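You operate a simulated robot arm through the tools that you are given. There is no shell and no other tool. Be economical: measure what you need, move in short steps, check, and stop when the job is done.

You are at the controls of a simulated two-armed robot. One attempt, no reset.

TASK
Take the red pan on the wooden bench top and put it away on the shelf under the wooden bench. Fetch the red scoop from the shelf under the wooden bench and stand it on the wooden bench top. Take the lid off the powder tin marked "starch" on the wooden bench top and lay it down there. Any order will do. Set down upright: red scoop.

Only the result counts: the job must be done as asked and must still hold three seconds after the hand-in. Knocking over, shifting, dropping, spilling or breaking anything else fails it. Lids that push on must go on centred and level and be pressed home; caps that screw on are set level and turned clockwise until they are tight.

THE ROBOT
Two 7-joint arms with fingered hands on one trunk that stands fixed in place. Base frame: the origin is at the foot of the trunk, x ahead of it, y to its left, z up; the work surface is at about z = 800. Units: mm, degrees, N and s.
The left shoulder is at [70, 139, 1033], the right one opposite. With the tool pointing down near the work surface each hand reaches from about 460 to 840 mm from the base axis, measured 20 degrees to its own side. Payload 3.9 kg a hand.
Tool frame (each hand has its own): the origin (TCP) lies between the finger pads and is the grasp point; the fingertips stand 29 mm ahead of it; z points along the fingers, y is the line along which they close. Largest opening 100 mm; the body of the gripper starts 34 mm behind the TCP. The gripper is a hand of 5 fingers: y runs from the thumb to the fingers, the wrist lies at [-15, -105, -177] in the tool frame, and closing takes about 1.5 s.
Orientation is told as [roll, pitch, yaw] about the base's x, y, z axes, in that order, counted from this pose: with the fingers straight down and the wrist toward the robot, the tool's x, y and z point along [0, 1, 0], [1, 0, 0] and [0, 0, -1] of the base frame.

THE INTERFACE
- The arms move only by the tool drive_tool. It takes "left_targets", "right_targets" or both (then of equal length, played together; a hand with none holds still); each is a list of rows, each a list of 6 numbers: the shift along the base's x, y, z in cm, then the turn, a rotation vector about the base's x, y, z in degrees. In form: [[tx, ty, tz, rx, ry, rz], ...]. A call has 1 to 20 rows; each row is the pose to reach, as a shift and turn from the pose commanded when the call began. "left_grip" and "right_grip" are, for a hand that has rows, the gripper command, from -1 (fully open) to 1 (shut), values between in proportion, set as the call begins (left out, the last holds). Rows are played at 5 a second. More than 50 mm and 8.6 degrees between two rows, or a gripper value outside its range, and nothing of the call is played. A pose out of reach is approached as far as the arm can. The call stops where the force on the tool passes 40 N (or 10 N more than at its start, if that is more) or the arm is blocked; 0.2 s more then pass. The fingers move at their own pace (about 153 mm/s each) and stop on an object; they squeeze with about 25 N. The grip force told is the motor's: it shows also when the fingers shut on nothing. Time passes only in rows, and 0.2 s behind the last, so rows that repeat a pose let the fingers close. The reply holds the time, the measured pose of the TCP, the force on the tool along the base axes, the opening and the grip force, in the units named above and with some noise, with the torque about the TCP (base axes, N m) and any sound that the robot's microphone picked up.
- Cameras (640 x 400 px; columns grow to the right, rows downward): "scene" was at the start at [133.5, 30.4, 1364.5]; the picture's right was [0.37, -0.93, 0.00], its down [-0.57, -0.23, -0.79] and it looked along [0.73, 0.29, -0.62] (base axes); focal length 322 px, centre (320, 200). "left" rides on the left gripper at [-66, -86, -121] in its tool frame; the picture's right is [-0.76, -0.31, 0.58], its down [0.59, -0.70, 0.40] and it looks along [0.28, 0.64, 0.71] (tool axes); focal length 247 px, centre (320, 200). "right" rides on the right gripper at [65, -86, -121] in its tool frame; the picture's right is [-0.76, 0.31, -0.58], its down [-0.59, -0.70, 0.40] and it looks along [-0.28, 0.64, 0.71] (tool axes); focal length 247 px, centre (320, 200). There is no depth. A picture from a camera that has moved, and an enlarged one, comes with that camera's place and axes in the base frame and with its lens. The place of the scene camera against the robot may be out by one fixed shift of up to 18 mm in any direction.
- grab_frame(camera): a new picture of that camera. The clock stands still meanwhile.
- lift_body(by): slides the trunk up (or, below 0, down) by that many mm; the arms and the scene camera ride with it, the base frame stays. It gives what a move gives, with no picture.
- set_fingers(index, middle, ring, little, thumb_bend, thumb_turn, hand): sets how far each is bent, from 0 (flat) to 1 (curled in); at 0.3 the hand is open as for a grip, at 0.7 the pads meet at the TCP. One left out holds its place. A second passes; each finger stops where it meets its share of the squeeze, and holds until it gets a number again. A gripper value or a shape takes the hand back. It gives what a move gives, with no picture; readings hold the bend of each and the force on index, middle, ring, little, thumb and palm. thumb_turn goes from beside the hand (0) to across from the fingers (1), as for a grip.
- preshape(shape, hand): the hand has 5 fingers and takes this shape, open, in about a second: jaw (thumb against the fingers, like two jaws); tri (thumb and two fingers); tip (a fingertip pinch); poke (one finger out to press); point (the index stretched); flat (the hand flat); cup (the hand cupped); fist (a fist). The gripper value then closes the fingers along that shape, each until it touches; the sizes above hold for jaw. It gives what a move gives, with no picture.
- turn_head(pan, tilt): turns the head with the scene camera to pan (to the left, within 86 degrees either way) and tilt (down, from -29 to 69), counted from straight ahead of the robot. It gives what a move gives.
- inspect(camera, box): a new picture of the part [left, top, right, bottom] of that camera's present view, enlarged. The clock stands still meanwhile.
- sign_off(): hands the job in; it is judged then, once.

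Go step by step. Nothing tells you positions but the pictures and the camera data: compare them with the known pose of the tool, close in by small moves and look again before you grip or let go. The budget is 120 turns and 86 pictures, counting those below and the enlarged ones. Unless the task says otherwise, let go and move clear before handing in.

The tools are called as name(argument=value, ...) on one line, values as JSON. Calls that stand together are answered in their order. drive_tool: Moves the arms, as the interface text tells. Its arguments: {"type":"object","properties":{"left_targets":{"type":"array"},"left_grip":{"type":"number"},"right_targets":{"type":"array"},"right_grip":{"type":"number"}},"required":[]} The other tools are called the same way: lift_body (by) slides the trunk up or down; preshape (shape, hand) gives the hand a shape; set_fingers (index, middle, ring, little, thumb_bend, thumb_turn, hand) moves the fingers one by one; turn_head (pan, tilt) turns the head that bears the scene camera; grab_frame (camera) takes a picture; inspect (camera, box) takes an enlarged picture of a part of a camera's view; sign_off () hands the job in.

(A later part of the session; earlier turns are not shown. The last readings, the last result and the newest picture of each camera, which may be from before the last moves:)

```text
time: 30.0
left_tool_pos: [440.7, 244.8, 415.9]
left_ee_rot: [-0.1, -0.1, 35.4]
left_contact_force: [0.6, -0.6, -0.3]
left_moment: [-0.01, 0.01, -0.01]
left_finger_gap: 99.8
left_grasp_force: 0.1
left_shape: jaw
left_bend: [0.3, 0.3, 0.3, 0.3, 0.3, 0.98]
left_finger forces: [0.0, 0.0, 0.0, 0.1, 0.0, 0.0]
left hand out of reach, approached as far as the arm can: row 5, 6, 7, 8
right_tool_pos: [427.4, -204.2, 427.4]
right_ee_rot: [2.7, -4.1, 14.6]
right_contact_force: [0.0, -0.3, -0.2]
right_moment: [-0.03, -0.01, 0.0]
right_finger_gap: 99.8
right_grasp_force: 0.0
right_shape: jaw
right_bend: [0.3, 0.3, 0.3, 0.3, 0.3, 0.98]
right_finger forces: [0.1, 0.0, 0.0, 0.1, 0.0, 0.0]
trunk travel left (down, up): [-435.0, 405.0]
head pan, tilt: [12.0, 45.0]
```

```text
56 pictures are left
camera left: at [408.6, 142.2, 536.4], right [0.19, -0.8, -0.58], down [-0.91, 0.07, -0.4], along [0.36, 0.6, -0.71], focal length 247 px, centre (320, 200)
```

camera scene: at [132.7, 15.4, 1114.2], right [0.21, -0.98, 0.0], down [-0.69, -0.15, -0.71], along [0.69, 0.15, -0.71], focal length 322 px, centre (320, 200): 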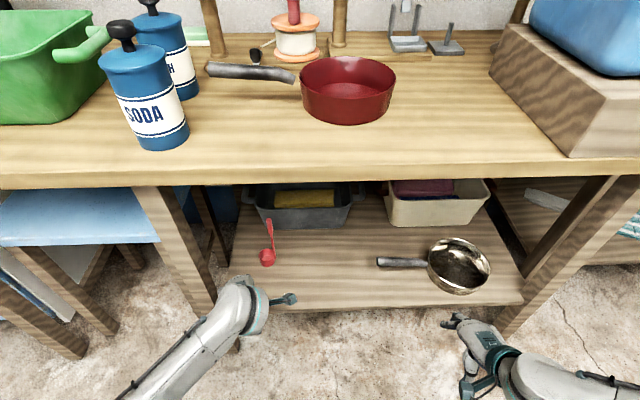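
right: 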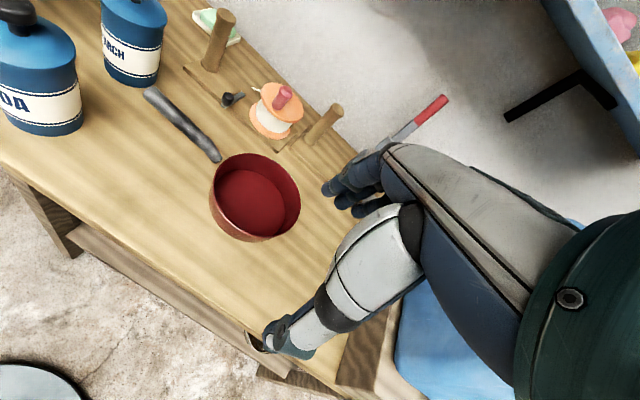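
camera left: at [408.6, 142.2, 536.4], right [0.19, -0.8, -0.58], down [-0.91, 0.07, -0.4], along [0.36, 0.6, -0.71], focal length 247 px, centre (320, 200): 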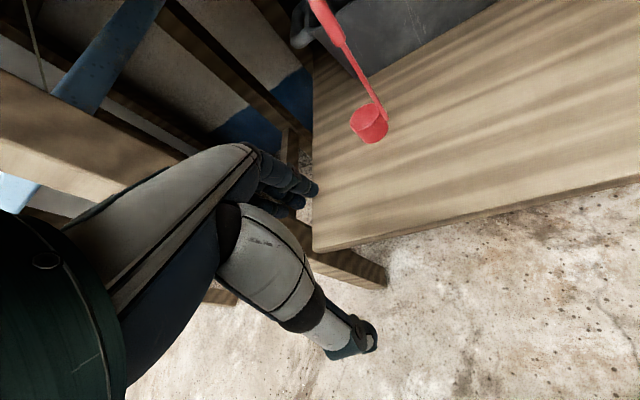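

Row 5 ran out of joint range, probably from the yaw near the body. I'll unwind the yaw while going forward in small steps.

drive_tool(left_targets=[[3, -1, 1, 0, 0, -5], [6.5, -2, 1.5, 0, 0, -10], [10, -3, 1.5, 0, 0, -15]])

grab_frame(camera="scene")

```text
time: 30.8
left_tool_pos: [464.2, 249.1, 416.5]
left_ee_rot: [-0.1, -0.1, 20.3]
left_contact_force: [-0.2, 0.2, -0.1]
left_moment: [-0.01, -0.01, -0.01]
left_finger_gap: 100.2
left_grasp_force: 0.1
left_shape: jaw
left_bend: [0.3, 0.3, 0.3, 0.3, 0.3, 0.98]
left_finger forces: [0.0, 0.0, 0.0, 0.0, 0.0, 0.0]
left hand out of reach, approached as far as the arm can: row 1, 2, 3
right_tool_pos: [427.1, -203.4, 426.8]
right_ee_rot: [2.8, -4.1, 14.6]
right_contact_force: [-0.9, -0.1, 0.0]
right_moment: [0.01, -0.01, 0.0]
right_finger_gap: 99.8
right_grasp_force: 0.1
right_shape: jaw
right_bend: [0.3, 0.3, 0.3, 0.3, 0.3, 0.98]
right_finger forces: [0.0, 0.0, 0.0, 0.0, 0.1, 0.1]
trunk travel left (down, up): [-435.0, 405.0]
head pan, tilt: [12.0, 45.0]
```

```text
55 pictures are left
camera scene: at [132.7, 15.5, 1114.2], right [0.21, -0.98, 0.0], down [-0.69, -0.15, -0.71], along [0.69, 0.15, -0.71], focal length 322 px, centre (320, 200)
```

scene: 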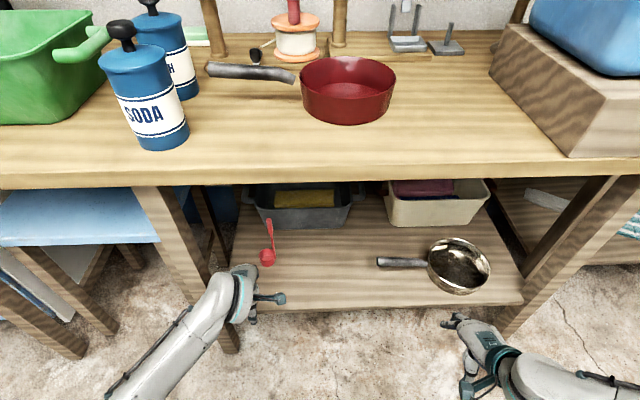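

The arm is limited with the hand so far below the shoulder, so I'll back out, lower the trunk more, and raise the hand relative to it.

drive_tool(left_targets=[[-3, 0, 0, 0, 0, 0], [-6, 1, 0, 0, 0, 0], [-10, 2, 0, 0, 0, 0]])

lift_body(by=-150)

drive_tool(left_targets=[[0, 0, 4, 0, 0, 0], [0, 0, 8, 0, 0, 0], [1, 0, 12, 0, 0, 0], [3, 0, 16, 0, 0, 0], [6, 0, 17, 0, 0, 0]])

```text
time: 31.6
left_tool_pos: [362.7, 266.7, 418.2]
left_ee_rot: [-0.1, 0.2, 20.4]
left_contact_force: [0.0, -0.5, 0.3]
left_moment: [0.0, 0.02, -0.01]
left_finger_gap: 99.9
left_grasp_force: 0.0
left_shape: jaw
left_bend: [0.3, 0.3, 0.3, 0.3, 0.3, 0.98]
left_finger forces: [0.1, 0.0, 0.0, 0.0, 0.1, 0.0]
right_tool_pos: [427.4, -204.6, 428.2]
right_ee_rot: [2.7, -4.1, 14.7]
right_contact_force: [-0.6, 0.8, 0.4]
right_moment: [0.05, 0.0, 0.01]
right_finger_gap: 99.9
right_grasp_force: 0.1
right_shape: jaw
right_bend: [0.3, 0.3, 0.3, 0.3, 0.3, 0.98]
right_finger forces: [0.0, 0.0, 0.0, 0.0, 0.0, 0.0]
trunk travel left (down, up): [-435.0, 405.0]
head pan, tilt: [12.0, 45.0]
```

```text
time: 33.4
left_tool_pos: [362.7, 268.7, 269.0]
left_ee_rot: [0.1, -0.1, 20.4]
left_contact_force: [0.3, 0.3, 0.1]
left_moment: [-0.01, 0.03, 0.0]
left_finger_gap: 100.0
left_grasp_force: 0.1
left_shape: jaw
left_bend: [0.3, 0.3, 0.3, 0.3, 0.3, 0.98]
left_finger forces: [0.0, 0.0, 0.1, 0.1, 0.1, 0.1]
right_tool_pos: [427.7, -204.1, 276.8]
right_ee_rot: [2.7, -4.1, 14.7]
right_contact_force: [0.2, 0.0, 0.5]
right_moment: [-0.03, 0.02, 0.05]
right_finger_gap: 99.9
right_grasp_force: 0.0
right_shape: jaw
right_bend: [0.3, 0.3, 0.3, 0.3, 0.3, 0.98]
right_finger forces: [0.0, 0.0, 0.0, 0.1, 0.0, 0.1]
trunk travel left (down, up): [-285.0, 555.0]
head pan, tilt: [12.0, 45.0]
```

```text
time: 34.6
left_tool_pos: [424.0, 269.1, 437.2]
left_ee_rot: [0.0, 0.0, 20.5]
left_contact_force: [-0.8, -0.2, -1.6]
left_moment: [-0.02, -0.03, -0.01]
left_finger_gap: 99.6
left_grasp_force: 0.1
left_shape: jaw
left_bend: [0.3, 0.3, 0.3, 0.3, 0.3, 0.98]
left_finger forces: [0.0, 0.0, 0.1, 0.0, 0.1, 0.0]
left hand out of reach, approached as far as the arm can: row 1, 2, 3, 4
right_tool_pos: [427.1, -203.5, 278.0]
right_ee_rot: [2.7, -4.1, 14.7]
right_contact_force: [-0.1, 0.9, 0.0]
right_moment: [-0.03, 0.02, -0.01]
right_finger_gap: 100.0
right_grasp_force: 0.0
right_shape: jaw
right_bend: [0.3, 0.3, 0.3, 0.3, 0.3, 0.98]
right_finger forces: [0.1, 0.1, 0.0, 0.0, 0.0, 0.1]
trunk travel left (down, up): [-285.0, 555.0]
head pan, tilt: [12.0, 45.0]
```

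Now it tracks. I'll continue forward and to the right, at yaw about 20.

drive_tool(left_targets=[[4, -2, 0, 0, 0, 0], [8, -4, 0, 0, 0, 0], [12, -6, 0, 0, 0, 0], [16, -7.5, 0, 0, 0, 0]])

grab_frame(camera="scene")

grab_frame(camera="left")

```text
time: 35.6
left_tool_pos: [582.0, 192.0, 440.7]
left_ee_rot: [0.1, 0.1, 20.5]
left_contact_force: [-0.6, -0.9, 0.5]
left_moment: [0.0, 0.03, 0.0]
left_finger_gap: 99.7
left_grasp_force: 0.0
left_shape: jaw
left_bend: [0.3, 0.3, 0.3, 0.3, 0.3, 0.98]
left_finger forces: [0.0, 0.0, 0.0, 0.0, 0.0, 0.0]
right_tool_pos: [428.0, -202.9, 276.5]
right_ee_rot: [2.8, -4.1, 14.8]
right_contact_force: [0.3, -0.3, 0.1]
right_moment: [0.01, -0.04, 0.01]
right_finger_gap: 100.0
right_grasp_force: 0.1
right_shape: jaw
right_bend: [0.3, 0.3, 0.3, 0.3, 0.3, 0.98]
right_finger forces: [0.0, 0.0, 0.1, 0.0, 0.0, 0.1]
trunk travel left (down, up): [-285.0, 555.0]
head pan, tilt: [12.0, 45.0]
```

```text
54 pictures are left
camera scene: at [132.7, 15.6, 964.1], right [0.21, -0.98, 0.0], down [-0.69, -0.15, -0.71], along [0.69, 0.15, -0.71], focal length 322 px, centre (320, 200)
```

scene: 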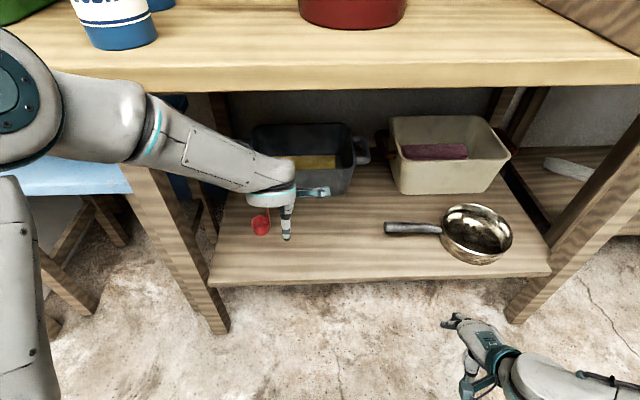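

```text
53 pictures are left
camera left: at [524.2, 101.8, 560.3], right [-0.02, -0.82, -0.58], down [-0.86, 0.31, -0.4], along [0.5, 0.49, -0.71], focal length 247 px, centre (320, 200)
```

left: 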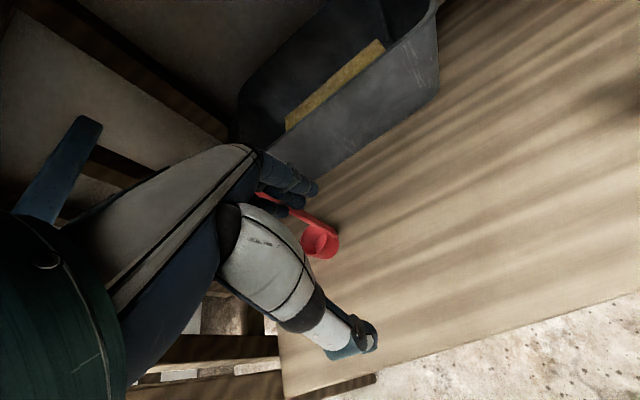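

The hand is right of the scoop, but the forearm and elbow ride close to the bench edge. I'll step the trunk lower while keeping the hand at height, so the elbow comes down.

drive_tool(left_targets=[[0, 0, 3, 0, 0, 0]])

lift_body(by=-120)

drive_tool(left_targets=[[0, 0, 4, 0, 0, 0], [0, 0, 8, 0, 0, 0], [0, 0, 9, 0, 0, 0]])

grab_frame(camera="scene")

```text
time: 36.0
left_tool_pos: [582.8, 193.7, 469.9]
left_ee_rot: [0.0, 0.1, 20.4]
left_contact_force: [0.4, 0.5, 1.1]
left_moment: [-0.01, 0.0, 0.01]
left_finger_gap: 100.0
left_grasp_force: 0.0
left_shape: jaw
left_bend: [0.3, 0.3, 0.3, 0.3, 0.3, 0.98]
left_finger forces: [0.0, 0.0, 0.0, 0.0, 0.0, 0.0]
right_tool_pos: [426.6, -203.0, 278.2]
right_ee_rot: [2.7, -4.0, 14.8]
right_contact_force: [0.9, -0.4, 0.4]
right_moment: [-0.01, 0.01, 0.0]
right_finger_gap: 100.1
right_grasp_force: 0.1
right_shape: jaw
right_bend: [0.3, 0.3, 0.3, 0.3, 0.3, 0.98]
right_finger forces: [0.0, 0.1, 0.0, 0.0, 0.1, 0.1]
trunk travel left (down, up): [-285.0, 555.0]
head pan, tilt: [12.0, 45.0]
```

```text
time: 37.5
left_tool_pos: [583.6, 194.0, 350.1]
left_ee_rot: [0.0, 0.0, 20.4]
left_contact_force: [-0.5, 0.3, -0.5]
left_moment: [-0.01, 0.01, 0.01]
left_finger_gap: 99.8
left_grasp_force: 0.0
left_shape: jaw
left_bend: [0.3, 0.3, 0.3, 0.3, 0.3, 0.98]
left_finger forces: [0.0, 0.1, 0.0, 0.0, 0.1, 0.0]
right_tool_pos: [426.9, -202.9, 157.7]
right_ee_rot: [2.7, -4.0, 14.7]
right_contact_force: [-0.5, -0.3, -0.1]
right_moment: [0.0, 0.01, -0.03]
right_finger_gap: 100.0
right_grasp_force: 0.1
right_shape: jaw
right_bend: [0.3, 0.3, 0.3, 0.3, 0.3, 0.98]
right_finger forces: [0.0, 0.0, 0.0, 0.1, 0.0, 0.1]
trunk travel left (down, up): [-165.0, 675.0]
head pan, tilt: [12.0, 45.0]
```

```text
time: 38.3
left_tool_pos: [582.4, 193.6, 439.3]
left_ee_rot: [0.0, 0.0, 20.5]
left_contact_force: [0.6, 1.0, 0.6]
left_moment: [0.03, 0.02, -0.01]
left_finger_gap: 100.0
left_grasp_force: 0.1
left_shape: jaw
left_bend: [0.3, 0.3, 0.3, 0.3, 0.3, 0.98]
left_finger forces: [0.0, 0.0, 0.1, 0.0, 0.0, 0.0]
right_tool_pos: [427.2, -204.0, 157.3]
right_ee_rot: [2.7, -4.1, 14.7]
right_contact_force: [0.5, -0.2, -0.5]
right_moment: [-0.01, -0.01, 0.0]
right_finger_gap: 100.1
right_grasp_force: 0.1
right_shape: jaw
right_bend: [0.3, 0.3, 0.3, 0.3, 0.3, 0.98]
right_finger forces: [0.1, 0.1, 0.0, 0.0, 0.0, 0.0]
trunk travel left (down, up): [-165.0, 675.0]
head pan, tilt: [12.0, 45.0]
```

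```text
52 pictures are left
camera scene: at [132.7, 15.5, 844.1], right [0.21, -0.98, 0.0], down [-0.69, -0.15, -0.71], along [0.69, 0.15, -0.71], focal length 322 px, centre (320, 200)
```

scene: 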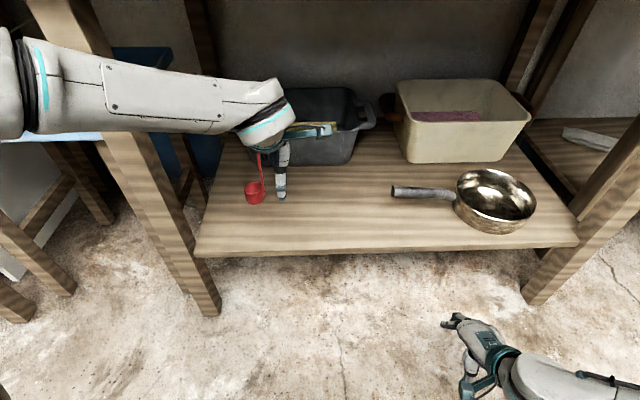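

There's a clear view now. I'll move to just right of the handle, in line with the finger opening, and look.

drive_tool(left_targets=[[3.5, -0.8, 0, 0, 0, 0], [7, -0.8, 0, 0, 0, 0], [10, 0, -0.8, 0, 0, 0]])

grab_frame(camera="scene")

grab_frame(camera="left")

```text
time: 39.1
left_tool_pos: [682.6, 193.8, 430.5]
left_ee_rot: [0.0, 0.2, 20.4]
left_contact_force: [0.6, 1.4, 0.2]
left_moment: [-0.03, 0.01, 0.04]
left_finger_gap: 100.0
left_grasp_force: 0.2
left_shape: jaw
left_bend: [0.3, 0.3, 0.3, 0.3, 0.3, 0.98]
left_finger forces: [0.1, 0.1, 0.0, 0.0, 0.0, 0.0]
right_tool_pos: [427.0, -204.0, 156.4]
right_ee_rot: [2.7, -4.1, 14.7]
right_contact_force: [-0.7, -0.1, -0.3]
right_moment: [-0.01, 0.01, 0.03]
right_finger_gap: 99.7
right_grasp_force: 0.1
right_shape: jaw
right_bend: [0.3, 0.3, 0.3, 0.3, 0.3, 0.98]
right_finger forces: [0.0, 0.0, 0.0, 0.0, 0.0, 0.0]
trunk travel left (down, up): [-165.0, 675.0]
head pan, tilt: [12.0, 45.0]
```

```text
51 pictures are left
camera scene: at [132.6, 15.4, 844.2], right [0.21, -0.98, 0.0], down [-0.69, -0.15, -0.71], along [0.69, 0.15, -0.71], focal length 322 px, centre (320, 200)
```

scene: 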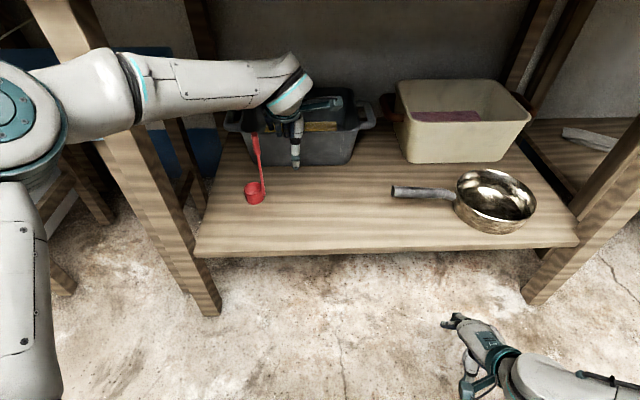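

```text
50 pictures are left
camera left: at [624.5, 102.4, 551.5], right [-0.02, -0.82, -0.58], down [-0.86, 0.31, -0.4], along [0.5, 0.49, -0.71], focal length 247 px, centre (320, 200)
```

left: 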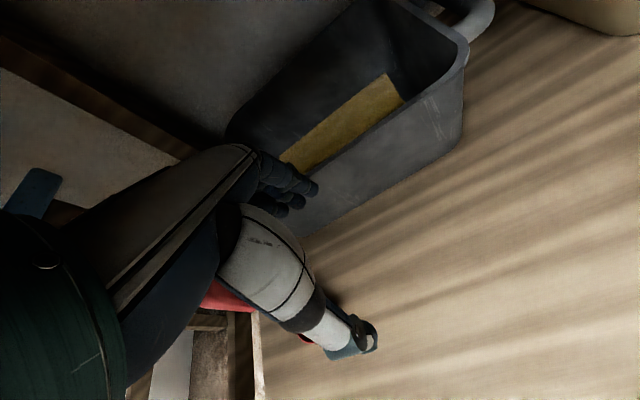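

inspect(camera="scene", box=[220, 90, 348, 210])

```text
3.33 times, centred on (284, 150) of scene
camera zoom: at [132.6, 15.4, 844.2], right [0.21, -0.98, 0.0], down [-0.69, -0.15, -0.71], along [0.69, 0.15, -0.71], focal length 1073 px, centre (440, 367)
```

zoom: 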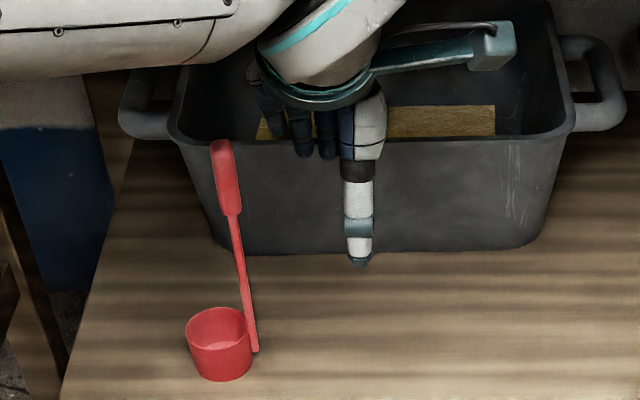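

The handle stands at (658, 268) with its grip section between z=404 and 457. It lies 78 mm away exactly along the open slot between thumb and fingers, so I'll slide the hand over it and check.

drive_tool(left_targets=[[-0.9, 2.3, 0, 0, 0, 0], [-1.7, 4.6, 0, 0, 0, 0], [-2.6, 6.9, 0, 0, 0, 0]])

inspect(camera="scene", box=[220, 90, 348, 210])

inspect(camera="left", box=[200, 150, 440, 380])

```text
time: 39.9
left_tool_pos: [655.5, 265.0, 431.3]
left_ee_rot: [0.0, 0.0, 20.5]
left_contact_force: [0.5, 0.4, 0.0]
left_moment: [0.01, -0.01, 0.02]
left_finger_gap: 100.0
left_grasp_force: 0.0
left_shape: jaw
left_bend: [0.3, 0.3, 0.3, 0.3, 0.3, 0.98]
left_finger forces: [0.0, 0.1, 0.0, 0.1, 0.0, 0.1]
right_tool_pos: [429.0, -203.5, 158.0]
right_ee_rot: [2.7, -4.1, 14.8]
right_contact_force: [0.1, 0.3, 0.8]
right_moment: [0.01, 0.01, -0.03]
right_finger_gap: 99.9
right_grasp_force: 0.2
right_shape: jaw
right_bend: [0.3, 0.3, 0.3, 0.3, 0.3, 0.98]
right_finger forces: [0.1, 0.0, 0.0, 0.1, 0.0, 0.0]
trunk travel left (down, up): [-165.0, 675.0]
head pan, tilt: [12.0, 45.0]
```

```text
3.33 times, centred on (284, 150) of scene
camera zoom: at [132.8, 15.3, 844.1], right [0.21, -0.98, 0.0], down [-0.69, -0.15, -0.71], along [0.69, 0.15, -0.71], focal length 1073 px, centre (440, 367)
```

zoom: 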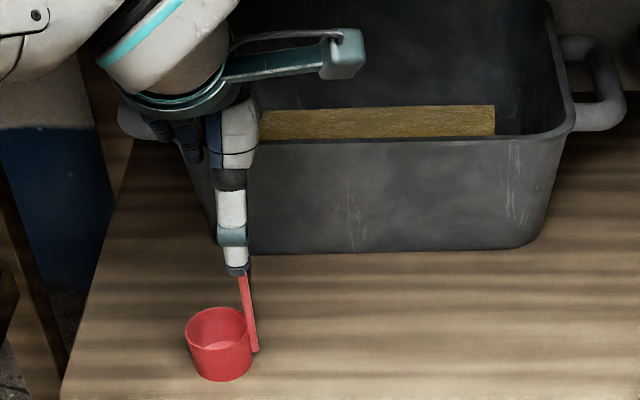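

```text
1.74 times, centred on (320, 265) of left
camera zoom: at [598.8, 172.5, 552.8], right [-0.02, -0.82, -0.58], down [-0.86, 0.31, -0.4], along [0.5, 0.49, -0.71], focal length 430 px, centre (320, 87)
```

zoom: 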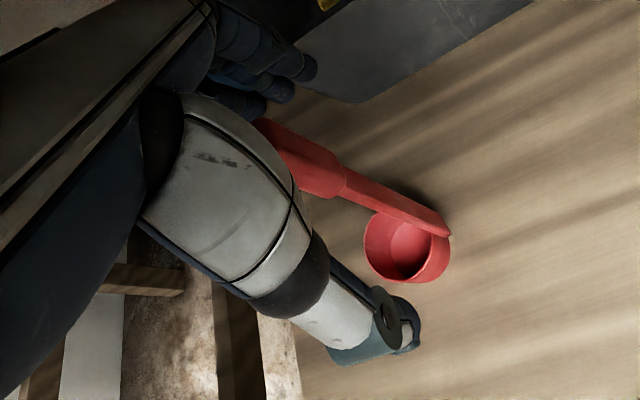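

The handle is right at the grasp point between thumb and fingers. Closing.

drive_tool(left_targets=[[0, 0, 0, 0, 0, 0], [0, 0, 0, 0, 0, 0], [0, 0, 0, 0, 0, 0], [0, 0, 0, 0, 0, 0], [0, 0, 0, 0, 0, 0], [0, 0, 0, 0, 0, 0], [0, 0, 0, 0, 0, 0], [0, 0, 0, 0, 0, 0]], left_grip=1)

drive_tool(left_targets=[[0, 0, 0.8, 0, 0, 0], [0, 0, 1.6, 0, 0, 0]])

inspect(camera="scene", box=[220, 90, 348, 210])

inspect(camera="left", box=[200, 150, 440, 380])

```text
time: 41.7
left_tool_pos: [656.7, 264.6, 432.5]
left_ee_rot: [0.0, 0.0, 20.4]
left_contact_force: [0.5, 0.7, 1.0]
left_moment: [0.13, -0.03, 0.0]
left_finger_gap: 8.0
left_grasp_force: 24.4
left_shape: jaw
left_bend: [0.68, 0.61, 0.7, 0.7, 0.73, 1.0]
left_finger forces: [9.3, 13.8, 0.0, 0.0, 20.1, 0.0]
right_tool_pos: [427.8, -203.5, 157.6]
right_ee_rot: [2.8, -4.1, 14.8]
right_contact_force: [0.2, -0.6, -0.5]
right_moment: [0.0, 0.01, -0.03]
right_finger_gap: 99.9
right_grasp_force: 0.2
right_shape: jaw
right_bend: [0.3, 0.3, 0.3, 0.3, 0.3, 0.98]
right_finger forces: [0.1, 0.0, 0.1, 0.1, 0.0, 0.1]
trunk travel left (down, up): [-165.0, 675.0]
head pan, tilt: [12.0, 45.0]
```

```text
time: 42.3
left_tool_pos: [655.7, 263.5, 448.7]
left_ee_rot: [0.1, 0.1, 20.4]
left_contact_force: [-0.4, 0.1, -0.9]
left_moment: [-0.01, 0.01, -0.05]
left_finger_gap: 7.2
left_grasp_force: 24.9
left_shape: jaw
left_bend: [0.68, 0.61, 0.7, 0.7, 0.74, 1.0]
left_finger forces: [10.3, 12.6, 0.1, 0.0, 19.9, 0.0]
right_tool_pos: [427.8, -203.4, 157.9]
right_ee_rot: [2.7, -4.2, 14.7]
right_contact_force: [0.1, 0.2, 0.4]
right_moment: [0.0, 0.0, -0.02]
right_finger_gap: 99.9
right_grasp_force: 0.1
right_shape: jaw
right_bend: [0.3, 0.3, 0.3, 0.3, 0.3, 0.98]
right_finger forces: [0.0, 0.1, 0.1, 0.1, 0.0, 0.1]
trunk travel left (down, up): [-165.0, 675.0]
head pan, tilt: [12.0, 45.0]
```

```text
3.33 times, centred on (284, 150) of scene
camera zoom: at [132.8, 15.5, 844.1], right [0.21, -0.98, 0.0], down [-0.69, -0.15, -0.71], along [0.69, 0.15, -0.71], focal length 1073 px, centre (440, 367)
```

zoom: 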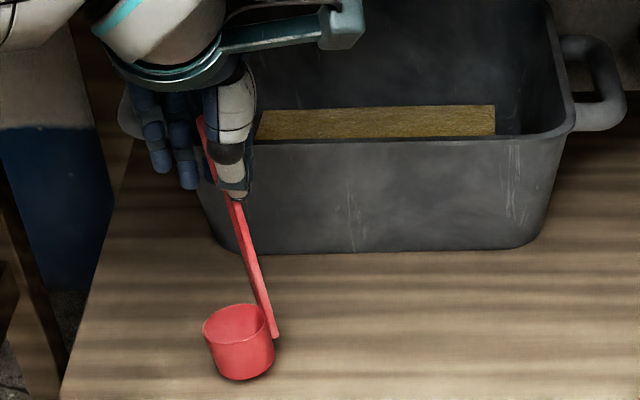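

```text
1.74 times, centred on (320, 265) of left
camera zoom: at [598.8, 172.2, 569.0], right [-0.02, -0.82, -0.58], down [-0.86, 0.31, -0.4], along [0.5, 0.49, -0.71], focal length 430 px, centre (320, 87)
```

zoom: 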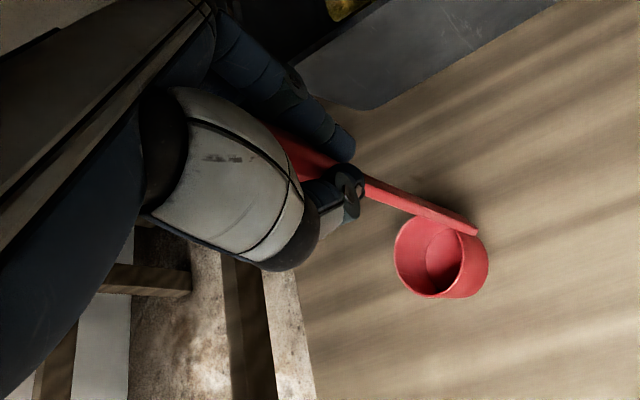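

The scoop is lifted, tilted by roughly 10°, which I'll correct when placing it. I'll raise it slightly more and draw it out to the front.

drive_tool(left_targets=[[0, 0, 1, 0, 0, 0], [-3.5, -2, 1, 0, 0, 0], [-7, -4, 1, 0, 0, 0], [-11, -4, 1, 0, 0, 0], [-15, -2, 1, 0, 0, 0], [-19, -1, 1, 0, 0, 0], [-22, -0.5, 1, 0, 0, 0]])

grab_frame(camera="scene")

```text
time: 43.9
left_tool_pos: [438.1, 258.5, 454.4]
left_ee_rot: [0.0, 0.0, 20.4]
left_contact_force: [0.2, 0.1, -0.6]
left_moment: [0.01, -0.01, 0.04]
left_finger_gap: 7.1
left_grasp_force: 25.2
left_shape: jaw
left_bend: [0.68, 0.61, 0.7, 0.7, 0.74, 1.0]
left_finger forces: [9.9, 13.1, 0.0, 0.0, 19.6, 0.0]
right_tool_pos: [427.5, -203.1, 158.7]
right_ee_rot: [2.6, -4.1, 14.7]
right_contact_force: [0.2, -0.1, 0.1]
right_moment: [-0.01, -0.04, 0.0]
right_finger_gap: 99.8
right_grasp_force: 0.0
right_shape: jaw
right_bend: [0.3, 0.3, 0.3, 0.3, 0.3, 0.98]
right_finger forces: [0.0, 0.0, 0.1, 0.0, 0.0, 0.0]
trunk travel left (down, up): [-165.0, 675.0]
head pan, tilt: [12.0, 45.0]
```

```text
44 pictures are left
camera scene: at [132.9, 15.5, 844.2], right [0.21, -0.98, 0.0], down [-0.69, -0.15, -0.71], along [0.69, 0.15, -0.71], focal length 322 px, centre (320, 200)
```

scene: 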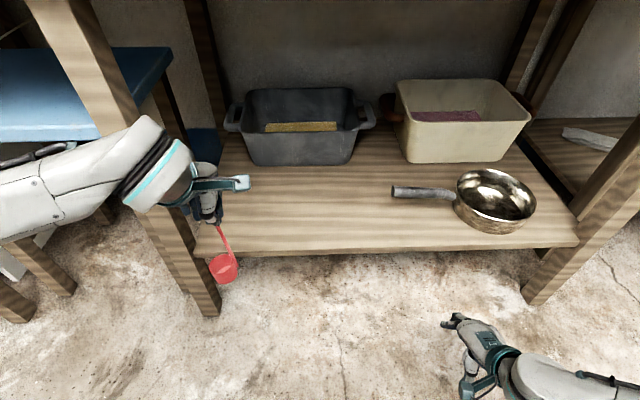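

The scoop is out in front of the shelf. I'll lower the hand relative to the shoulder while retreating, then raise the trunk.

drive_tool(left_targets=[[-1.5, 0.3, -3, 0, 0, 0], [-3, 0.6, -7, 0, 0, 0], [-4, 1, -11, 0, 0, 0], [-5.5, 1.5, -15, 0, 0, 0], [-7.5, 2, -18, 0, 0, 0], [-9.5, 2.5, -19, 0, 0, 0]])

grab_frame(camera="scene")

```text
time: 45.3
left_tool_pos: [397.1, 302.6, 246.7]
left_ee_rot: [0.1, 0.0, 20.3]
left_contact_force: [-0.1, 0.4, -1.3]
left_moment: [-0.03, 0.01, -0.01]
left_finger_gap: 6.8
left_grasp_force: 25.1
left_shape: jaw
left_bend: [0.68, 0.61, 0.7, 0.7, 0.74, 1.0]
left_finger forces: [9.5, 13.2, 0.0, 0.1, 19.3, 0.0]
left hand out of reach, approached as far as the arm can: row 2, 3, 4, 5, 6
right_tool_pos: [428.2, -203.4, 157.6]
right_ee_rot: [2.6, -4.2, 14.7]
right_contact_force: [-0.2, 0.5, 0.4]
right_moment: [0.01, 0.0, 0.05]
right_finger_gap: 99.8
right_grasp_force: 0.1
right_shape: jaw
right_bend: [0.3, 0.3, 0.3, 0.3, 0.3, 0.98]
right_finger forces: [0.0, 0.0, 0.0, 0.0, 0.0, 0.1]
trunk travel left (down, up): [-165.0, 675.0]
head pan, tilt: [12.0, 45.0]
```

```text
43 pictures are left
camera scene: at [132.9, 15.5, 844.2], right [0.21, -0.98, 0.0], down [-0.69, -0.15, -0.71], along [0.69, 0.15, -0.71], focal length 322 px, centre (320, 200)
```

scene: 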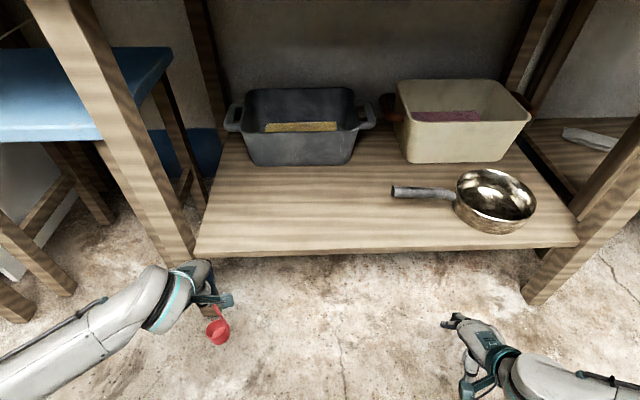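

drive_tool(left_targets=[[-2, 0, 0, 0, 0, 0], [-4, 0, 0, 0, 0, 0], [-6, 0.5, 0, 0, 0, 0]])

```text
time: 46.1
left_tool_pos: [377.7, 319.5, 224.2]
left_ee_rot: [0.0, 0.1, 20.4]
left_contact_force: [-0.2, -0.8, -0.2]
left_moment: [-0.03, -0.02, 0.01]
left_finger_gap: 6.6
left_grasp_force: 24.9
left_shape: jaw
left_bend: [0.68, 0.61, 0.7, 0.7, 0.74, 1.0]
left_finger forces: [9.6, 13.3, 0.0, 0.1, 19.5, 0.0]
left hand out of reach, approached as far as the arm can: row 1, 2, 3
right_tool_pos: [426.5, -203.6, 158.2]
right_ee_rot: [2.7, -4.1, 14.6]
right_contact_force: [-0.5, 0.2, 0.2]
right_moment: [-0.01, -0.03, -0.01]
right_finger_gap: 99.9
right_grasp_force: 0.0
right_shape: jaw
right_bend: [0.3, 0.3, 0.3, 0.3, 0.3, 0.98]
right_finger forces: [0.0, 0.0, 0.0, 0.0, 0.1, 0.1]
trunk travel left (down, up): [-165.0, 675.0]
head pan, tilt: [12.0, 45.0]
```

lift_body(by=150)

drive_tool(left_targets=[[0, 0, -4, 0, 0, 0], [-1, -0.5, -8, 0, 0, 0], [-2.5, -1, -12, 0, 0, 0], [-4, -1.5, -14, 0, 0, 0], [-5, -2, -14, 0, 0, 0]])

```text
time: 47.8
left_tool_pos: [379.3, 321.0, 374.2]
left_ee_rot: [0.1, 0.1, 20.3]
left_contact_force: [0.6, 0.0, 0.3]
left_moment: [-0.02, -0.07, -0.05]
left_finger_gap: 6.5
left_grasp_force: 24.6
left_shape: jaw
left_bend: [0.68, 0.61, 0.7, 0.7, 0.74, 1.0]
left_finger forces: [9.7, 13.4, 0.1, 0.0, 19.3, 0.1]
right_tool_pos: [428.3, -202.4, 307.5]
right_ee_rot: [2.6, -4.1, 14.7]
right_contact_force: [0.2, -0.5, 0.1]
right_moment: [-0.01, 0.0, 0.04]
right_finger_gap: 100.0
right_grasp_force: 0.2
right_shape: jaw
right_bend: [0.3, 0.3, 0.3, 0.3, 0.3, 0.98]
right_finger forces: [0.0, 0.0, 0.0, 0.0, 0.0, 0.0]
trunk travel left (down, up): [-315.0, 525.0]
head pan, tilt: [12.0, 45.0]
```

```text
time: 49.0
left_tool_pos: [328.4, 300.4, 234.1]
left_ee_rot: [0.0, 0.0, 20.5]
left_contact_force: [0.5, 0.6, -1.4]
left_moment: [0.02, -0.01, -0.01]
left_finger_gap: 6.4
left_grasp_force: 24.8
left_shape: jaw
left_bend: [0.68, 0.61, 0.7, 0.7, 0.75, 1.0]
left_finger forces: [10.2, 13.5, 0.1, 0.1, 18.8, 0.0]
right_tool_pos: [427.9, -203.6, 308.1]
right_ee_rot: [2.6, -4.1, 14.7]
right_contact_force: [-0.9, 0.3, -0.3]
right_moment: [0.0, 0.01, 0.01]
right_finger_gap: 100.2
right_grasp_force: 0.1
right_shape: jaw
right_bend: [0.3, 0.3, 0.3, 0.3, 0.3, 0.98]
right_finger forces: [0.1, 0.0, 0.1, 0.1, 0.0, 0.1]
trunk travel left (down, up): [-315.0, 525.0]
head pan, tilt: [12.0, 45.0]
```

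The hand is well in front of the bench now. I'll raise the trunk fully.

lift_body(by=400)

lift_body(by=120)

drive_tool(left_targets=[[0, 0, 0, 0, 0, -8], [0, 0, 0, 0, 0, -16], [0, 0, 1, 0, 0, -24], [0, 0, 2, 0, 0, -32], [0, 0, 3, 0, 0, -40], [0, 0, 4, 0, 0, -48], [0, 0, 5, 0, 0, -56], [0, 0, 6, 0, 0, -64], [0, 0, 8, 0, 0, -72], [0, 0, 12, 0, 0, -76], [0, 0, 16, 0, 0, -76], [0, 0, 20, 0, 0, -76], [0, 0, 24, 0, 0, -76]])

grab_frame(camera="scene")

```text
time: 52.8
left_tool_pos: [328.6, 300.4, 632.9]
left_ee_rot: [0.0, 0.0, 20.4]
left_contact_force: [0.1, 0.0, -0.2]
left_moment: [0.01, 0.0, -0.01]
left_finger_gap: 6.5
left_grasp_force: 25.7
left_shape: jaw
left_bend: [0.68, 0.61, 0.7, 0.7, 0.75, 1.0]
left_finger forces: [10.3, 13.6, 0.0, 0.0, 19.0, 0.1]
right_tool_pos: [427.4, -203.3, 707.3]
right_ee_rot: [2.7, -4.1, 14.6]
right_contact_force: [-0.1, -1.3, -0.9]
right_moment: [-0.03, -0.01, 0.01]
right_finger_gap: 99.9
right_grasp_force: 0.0
right_shape: jaw
right_bend: [0.3, 0.3, 0.3, 0.3, 0.3, 0.98]
right_finger forces: [0.0, 0.0, 0.1, 0.0, 0.0, 0.0]
trunk travel left (down, up): [-715.0, 125.0]
head pan, tilt: [12.0, 45.0]
```

```text
time: 54.3
left_tool_pos: [328.1, 300.7, 753.0]
left_ee_rot: [0.0, 0.1, 20.4]
left_contact_force: [1.1, 0.6, 0.3]
left_moment: [-0.01, 0.01, -0.01]
left_finger_gap: 6.3
left_grasp_force: 25.1
left_shape: jaw
left_bend: [0.71, 0.61, 0.7, 0.7, 0.75, 1.0]
left_finger forces: [10.3, 13.6, 0.0, 0.0, 18.9, 0.0]
right_tool_pos: [427.8, -203.3, 827.0]
right_ee_rot: [2.8, -4.0, 14.7]
right_contact_force: [0.7, -0.5, -0.1]
right_moment: [0.0, 0.01, -0.02]
right_finger_gap: 99.9
right_grasp_force: 0.0
right_shape: jaw
right_bend: [0.3, 0.3, 0.3, 0.3, 0.3, 0.98]
right_finger forces: [0.0, 0.0, 0.0, 0.0, 0.1, 0.0]
trunk travel left (down, up): [-835.0, 5.0]
head pan, tilt: [12.0, 45.0]
```

```text
time: 57.1
left_tool_pos: [326.0, 299.2, 992.9]
left_ee_rot: [0.1, 0.1, -55.6]
left_contact_force: [0.0, 0.6, -0.3]
left_moment: [0.01, -0.05, -0.02]
left_finger_gap: 5.9
left_grasp_force: 24.8
left_shape: jaw
left_bend: [0.71, 0.61, 0.7, 0.7, 0.75, 1.0]
left_finger forces: [10.8, 13.9, 0.1, 0.0, 18.0, 0.0]
right_tool_pos: [427.1, -203.4, 828.1]
right_ee_rot: [2.6, -4.3, 14.7]
right_contact_force: [-0.2, 0.5, 0.3]
right_moment: [-0.02, 0.0, 0.02]
right_finger_gap: 99.9
right_grasp_force: 0.0
right_shape: jaw
right_bend: [0.3, 0.3, 0.3, 0.3, 0.3, 0.98]
right_finger forces: [0.1, 0.0, 0.0, 0.1, 0.1, 0.1]
trunk travel left (down, up): [-835.0, 5.0]
head pan, tilt: [12.0, 45.0]
```

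```text
42 pictures are left
camera scene: at [131.6, 13.5, 1514.2], right [0.21, -0.98, 0.0], down [-0.69, -0.15, -0.71], along [0.69, 0.15, -0.71], focal length 322 px, centre (320, 200)
```

scene: 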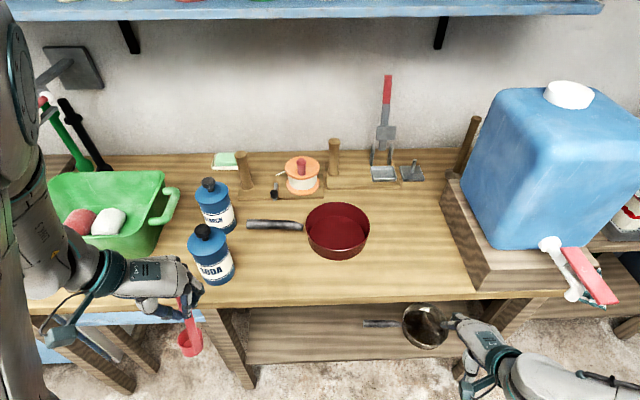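

The scoop is held at (326, 299, 993). I'll carry it along the bench front to a free spot at about (600, -110).

drive_tool(left_targets=[[3, -3, 2, 0, 0, 0], [6, -6, 2.5, 0, 0, 0], [9.5, -9.5, 2.5, 0, 0, 3], [13, -13, 2.5, 0, 0, 6], [16.5, -16.5, 2.5, 0, 0, 10], [19.5, -20, 2.5, 0, 0, 14], [22, -24, 2.5, 0, 0, 18], [23.5, -28.5, 2.5, 0, 0, 20], [24.8, -33, 2.5, 0, 0, 20], [26, -37.5, 2.5, 0, 0, 20], [27.5, -41, 2.5, 0, 0, 20]])

turn_head(pan=0, tilt=50)

grab_frame(camera="scene")

grab_frame(camera="left")

```text
time: 59.7
left_tool_pos: [620.7, -88.4, 1037.8]
left_ee_rot: [-3.0, -2.2, -32.4]
left_contact_force: [1.0, -0.7, -0.3]
left_moment: [0.03, -0.01, 0.01]
left_finger_gap: 5.7
left_grasp_force: 24.9
left_shape: jaw
left_bend: [0.71, 0.61, 0.7, 0.7, 0.75, 1.0]
left_finger forces: [11.0, 14.7, 0.1, 0.0, 18.3, 0.0]
right_tool_pos: [426.6, -203.4, 827.5]
right_ee_rot: [2.6, -4.1, 14.7]
right_contact_force: [0.4, -0.5, -0.1]
right_moment: [-0.02, -0.01, 0.01]
right_finger_gap: 99.8
right_grasp_force: 0.0
right_shape: jaw
right_bend: [0.3, 0.3, 0.3, 0.3, 0.3, 0.98]
right_finger forces: [0.0, 0.0, 0.1, 0.1, 0.0, 0.0]
trunk travel left (down, up): [-835.0, 5.0]
head pan, tilt: [12.0, 45.0]
stopped in row 11 (left hand): the arm was blocked; the commanded pose is now the measured one
```

```text
time: 60.5
left_tool_pos: [621.7, -90.1, 1036.6]
left_ee_rot: [-3.1, -2.3, -32.4]
left_contact_force: [-0.4, -0.2, 0.3]
left_moment: [0.04, -0.01, 0.03]
left_finger_gap: 5.9
left_grasp_force: 24.8
left_shape: jaw
left_bend: [0.71, 0.61, 0.7, 0.7, 0.75, 1.0]
left_finger forces: [10.9, 14.5, 0.0, 0.0, 18.1, 0.0]
right_tool_pos: [427.3, -203.8, 827.3]
right_ee_rot: [2.7, -4.0, 14.7]
right_contact_force: [-0.4, -0.5, -0.1]
right_moment: [0.0, -0.01, 0.05]
right_finger_gap: 100.0
right_grasp_force: 0.1
right_shape: jaw
right_bend: [0.3, 0.3, 0.3, 0.3, 0.3, 0.98]
right_finger forces: [0.1, 0.0, 0.1, 0.1, 0.0, 0.0]
trunk travel left (down, up): [-835.0, 5.0]
head pan, tilt: [0.0, 50.0]
```

```text
41 pictures are left
camera scene: at [130.4, -1.3, 1507.2], right [0.0, -1.0, 0.0], down [-0.77, 0.0, -0.64], along [0.64, 0.0, -0.77], focal length 322 px, centre (320, 200)
```

scene: 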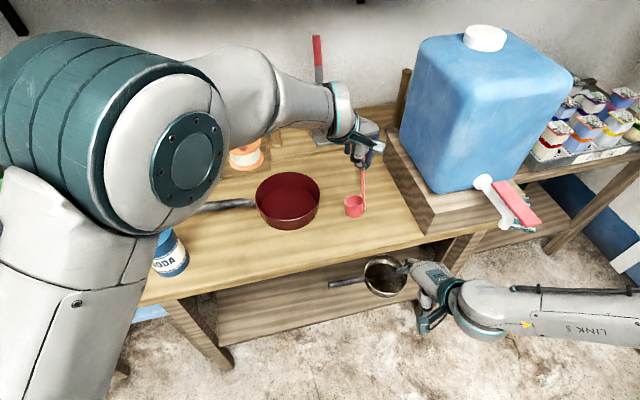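

```text
40 pictures are left
camera left: at [512.6, -91.0, 1158.9], right [-0.66, -0.51, -0.55], down [-0.28, 0.85, -0.46], along [0.7, -0.15, -0.7], focal length 247 px, centre (320, 200)
```

left: 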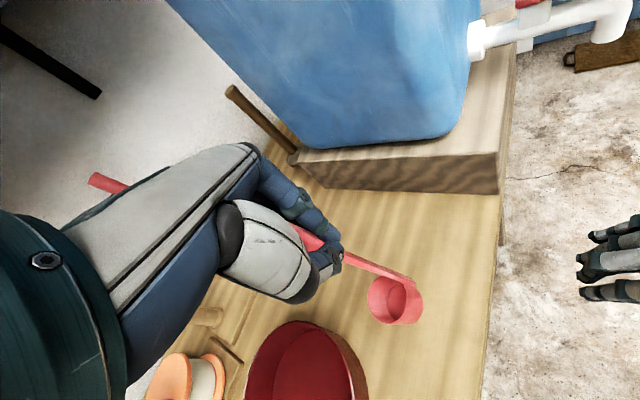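

The scoop now hangs over a free spot at about (621, -89), with the cup leaning about 8° toward -y. I'll correct that by rolling the hand +8° and lower it partway.

drive_tool(left_targets=[[0, 0, -1, 4, 0, 0], [0, 0, -2, 8, 0, 0], [0, 0, -3.5, 8, 0, 0], [0, 0, -5, 8, 0, 0]])

inspect(camera="scene", box=[280, 130, 440, 250])

inspect(camera="left", box=[240, 170, 500, 340])

```text
time: 61.5
left_tool_pos: [627.5, -62.3, 1000.5]
left_ee_rot: [1.3, 0.7, -30.7]
left_contact_force: [0.4, 0.1, -1.0]
left_moment: [0.0, -0.02, 0.01]
left_finger_gap: 5.8
left_grasp_force: 25.1
left_shape: jaw
left_bend: [0.71, 0.61, 0.7, 0.7, 0.75, 1.0]
left_finger forces: [10.9, 14.6, 0.1, 0.0, 18.2, 0.0]
left hand out of reach, approached as far as the arm can: row 2, 3, 4
right_tool_pos: [427.0, -203.2, 827.2]
right_ee_rot: [2.7, -4.1, 14.6]
right_contact_force: [-0.6, -0.4, 0.0]
right_moment: [0.01, -0.02, -0.01]
right_finger_gap: 100.0
right_grasp_force: 0.1
right_shape: jaw
right_bend: [0.3, 0.3, 0.3, 0.3, 0.3, 0.98]
right_finger forces: [0.0, 0.0, 0.0, 0.1, 0.1, 0.0]
trunk travel left (down, up): [-835.0, 5.0]
head pan, tilt: [0.0, 50.0]
```

```text
3.33 times, centred on (360, 190) of scene
camera zoom: at [130.7, -1.3, 1507.2], right [0.0, -1.0, 0.0], down [-0.77, 0.0, -0.64], along [0.64, 0.0, -0.77], focal length 1073 px, centre (187, 233)
```

zoom: 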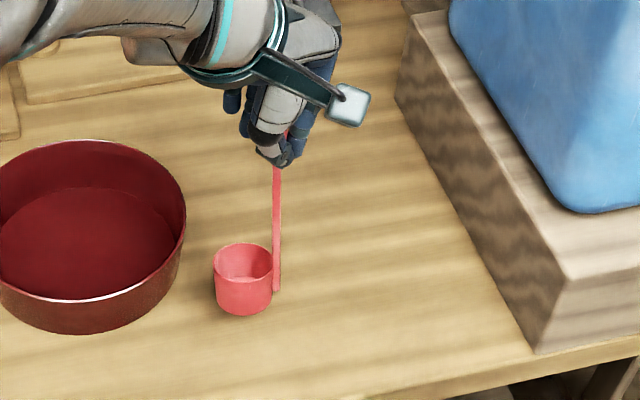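

```text
2.35 times, centred on (370, 255) of left
camera zoom: at [520.3, -79.1, 1121.2], right [-0.65, -0.48, -0.59], down [-0.3, 0.88, -0.38], along [0.7, -0.06, -0.71], focal length 581 px, centre (202, 71)
```

zoom: 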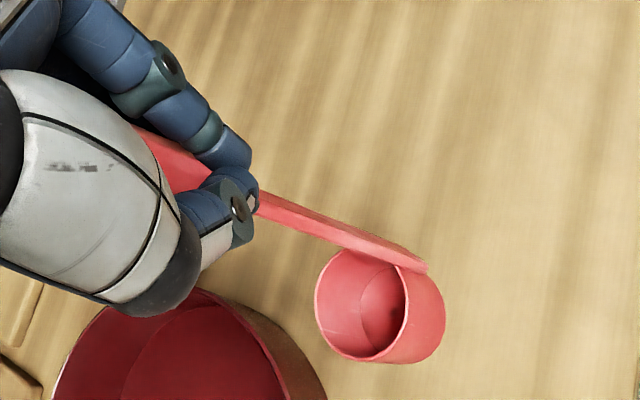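

The arm is near its limit here. I'll shift 3.5 cm toward the robot, yaw further to free the wrist, and finish the tilt correction.

drive_tool(left_targets=[[-1, 0, 0, 0, 0, -6], [-2, 0, 0, 1.5, -0.5, -12], [-3, 0, 0, 3, -1, -18], [-3.5, 0.5, -0.5, 5, -2, -18]])

inspect(camera="scene", box=[280, 130, 440, 250])

inspect(camera="left", box=[240, 170, 500, 340])

```text
time: 62.7
left_tool_pos: [582.3, -52.6, 964.3]
left_ee_rot: [4.5, 4.5, -47.6]
left_contact_force: [0.6, -1.1, 5.3]
left_moment: [-0.08, -0.03, -0.02]
left_finger_gap: 5.7
left_grasp_force: 25.3
left_shape: jaw
left_bend: [0.71, 0.61, 0.7, 0.7, 0.75, 1.0]
left_finger forces: [12.4, 14.9, 0.2, 0.0, 19.7, 0.1]
right_tool_pos: [426.8, -203.4, 826.5]
right_ee_rot: [2.6, -4.1, 14.7]
right_contact_force: [0.9, 0.2, -0.5]
right_moment: [0.01, 0.01, -0.01]
right_finger_gap: 99.7
right_grasp_force: 0.2
right_shape: jaw
right_bend: [0.3, 0.3, 0.3, 0.3, 0.3, 0.98]
right_finger forces: [0.1, 0.0, 0.0, 0.0, 0.0, 0.1]
trunk travel left (down, up): [-835.0, 5.0]
head pan, tilt: [0.0, 50.0]
stopped in row 4 (left hand): the arm was blocked; the commanded pose is now the measured one
```

```text
3.33 times, centred on (360, 190) of scene
camera zoom: at [130.1, -1.2, 1507.3], right [0.0, -1.0, 0.0], down [-0.77, 0.0, -0.64], along [0.64, 0.0, -0.77], focal length 1073 px, centre (187, 233)
```

zoom: 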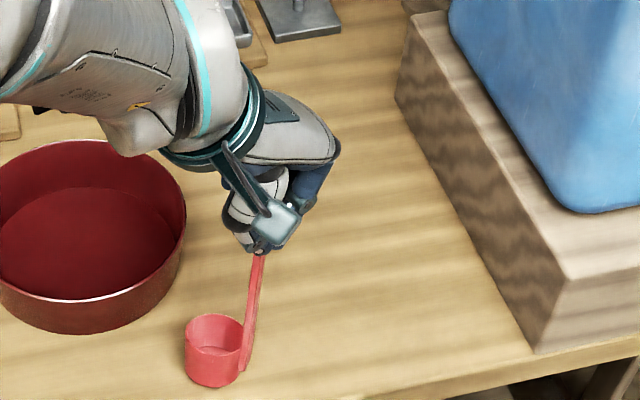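

```text
2.35 times, centred on (370, 255) of left
camera zoom: at [475.6, -46.8, 1084.8], right [-0.76, -0.21, -0.61], down [-0.03, 0.96, -0.29], along [0.65, -0.2, -0.74], focal length 581 px, centre (202, 71)
```

zoom: 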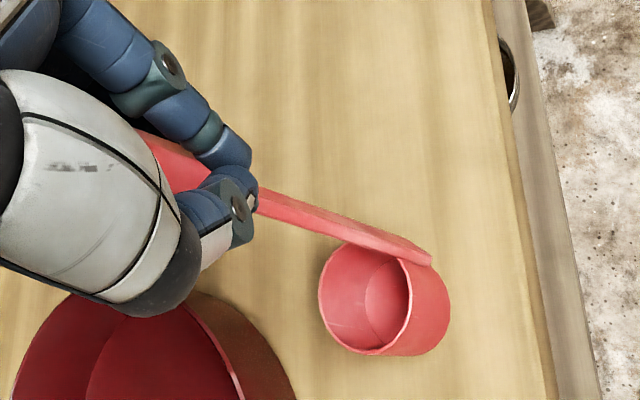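

The cup has touched the bench with about 5 N and leans slightly toward the robot. I'll lift 1 cm, pitch it back a little, and look.

drive_tool(left_targets=[[0, 0, 1, 0, 0, 0], [0.3, 0, 1, -1, -3, 0], [0.8, 0, 1, -2, -6, 0]])

inspect(camera="scene", box=[280, 130, 440, 250])

grab_frame(camera="right")

```text
time: 63.5
left_tool_pos: [588.5, -57.1, 972.7]
left_ee_rot: [8.3, -0.8, -48.3]
left_contact_force: [-0.3, -0.1, -0.1]
left_moment: [-0.04, 0.04, 0.01]
left_finger_gap: 5.6
left_grasp_force: 25.1
left_shape: jaw
left_bend: [0.71, 0.61, 0.7, 0.7, 0.75, 1.0]
left_finger forces: [11.1, 14.8, 0.2, 0.0, 18.3, 0.1]
right_tool_pos: [426.6, -203.9, 829.1]
right_ee_rot: [2.7, -4.0, 14.7]
right_contact_force: [-0.5, -0.3, 0.1]
right_moment: [0.02, 0.01, -0.01]
right_finger_gap: 99.7
right_grasp_force: 0.1
right_shape: jaw
right_bend: [0.3, 0.3, 0.3, 0.3, 0.3, 0.98]
right_finger forces: [0.1, 0.0, 0.0, 0.1, 0.0, 0.0]
trunk travel left (down, up): [-835.0, 5.0]
head pan, tilt: [0.0, 50.0]
```

```text
3.33 times, centred on (360, 190) of scene
camera zoom: at [129.7, -1.6, 1507.3], right [0.0, -1.0, 0.0], down [-0.77, 0.0, -0.64], along [0.64, 0.0, -0.77], focal length 1073 px, centre (187, 233)
```

zoom: 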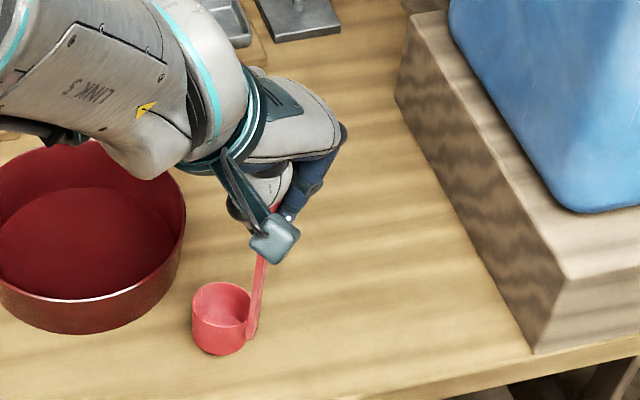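

```text
34 pictures are left
camera right: at [321.5, -169.1, 944.9], right [0.46, -0.69, 0.56], down [-0.5, -0.72, -0.47], along [0.73, -0.07, -0.68], focal length 247 px, centre (320, 200)
```

right: 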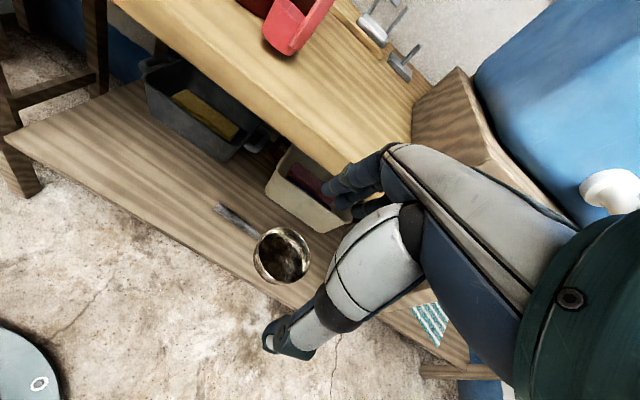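

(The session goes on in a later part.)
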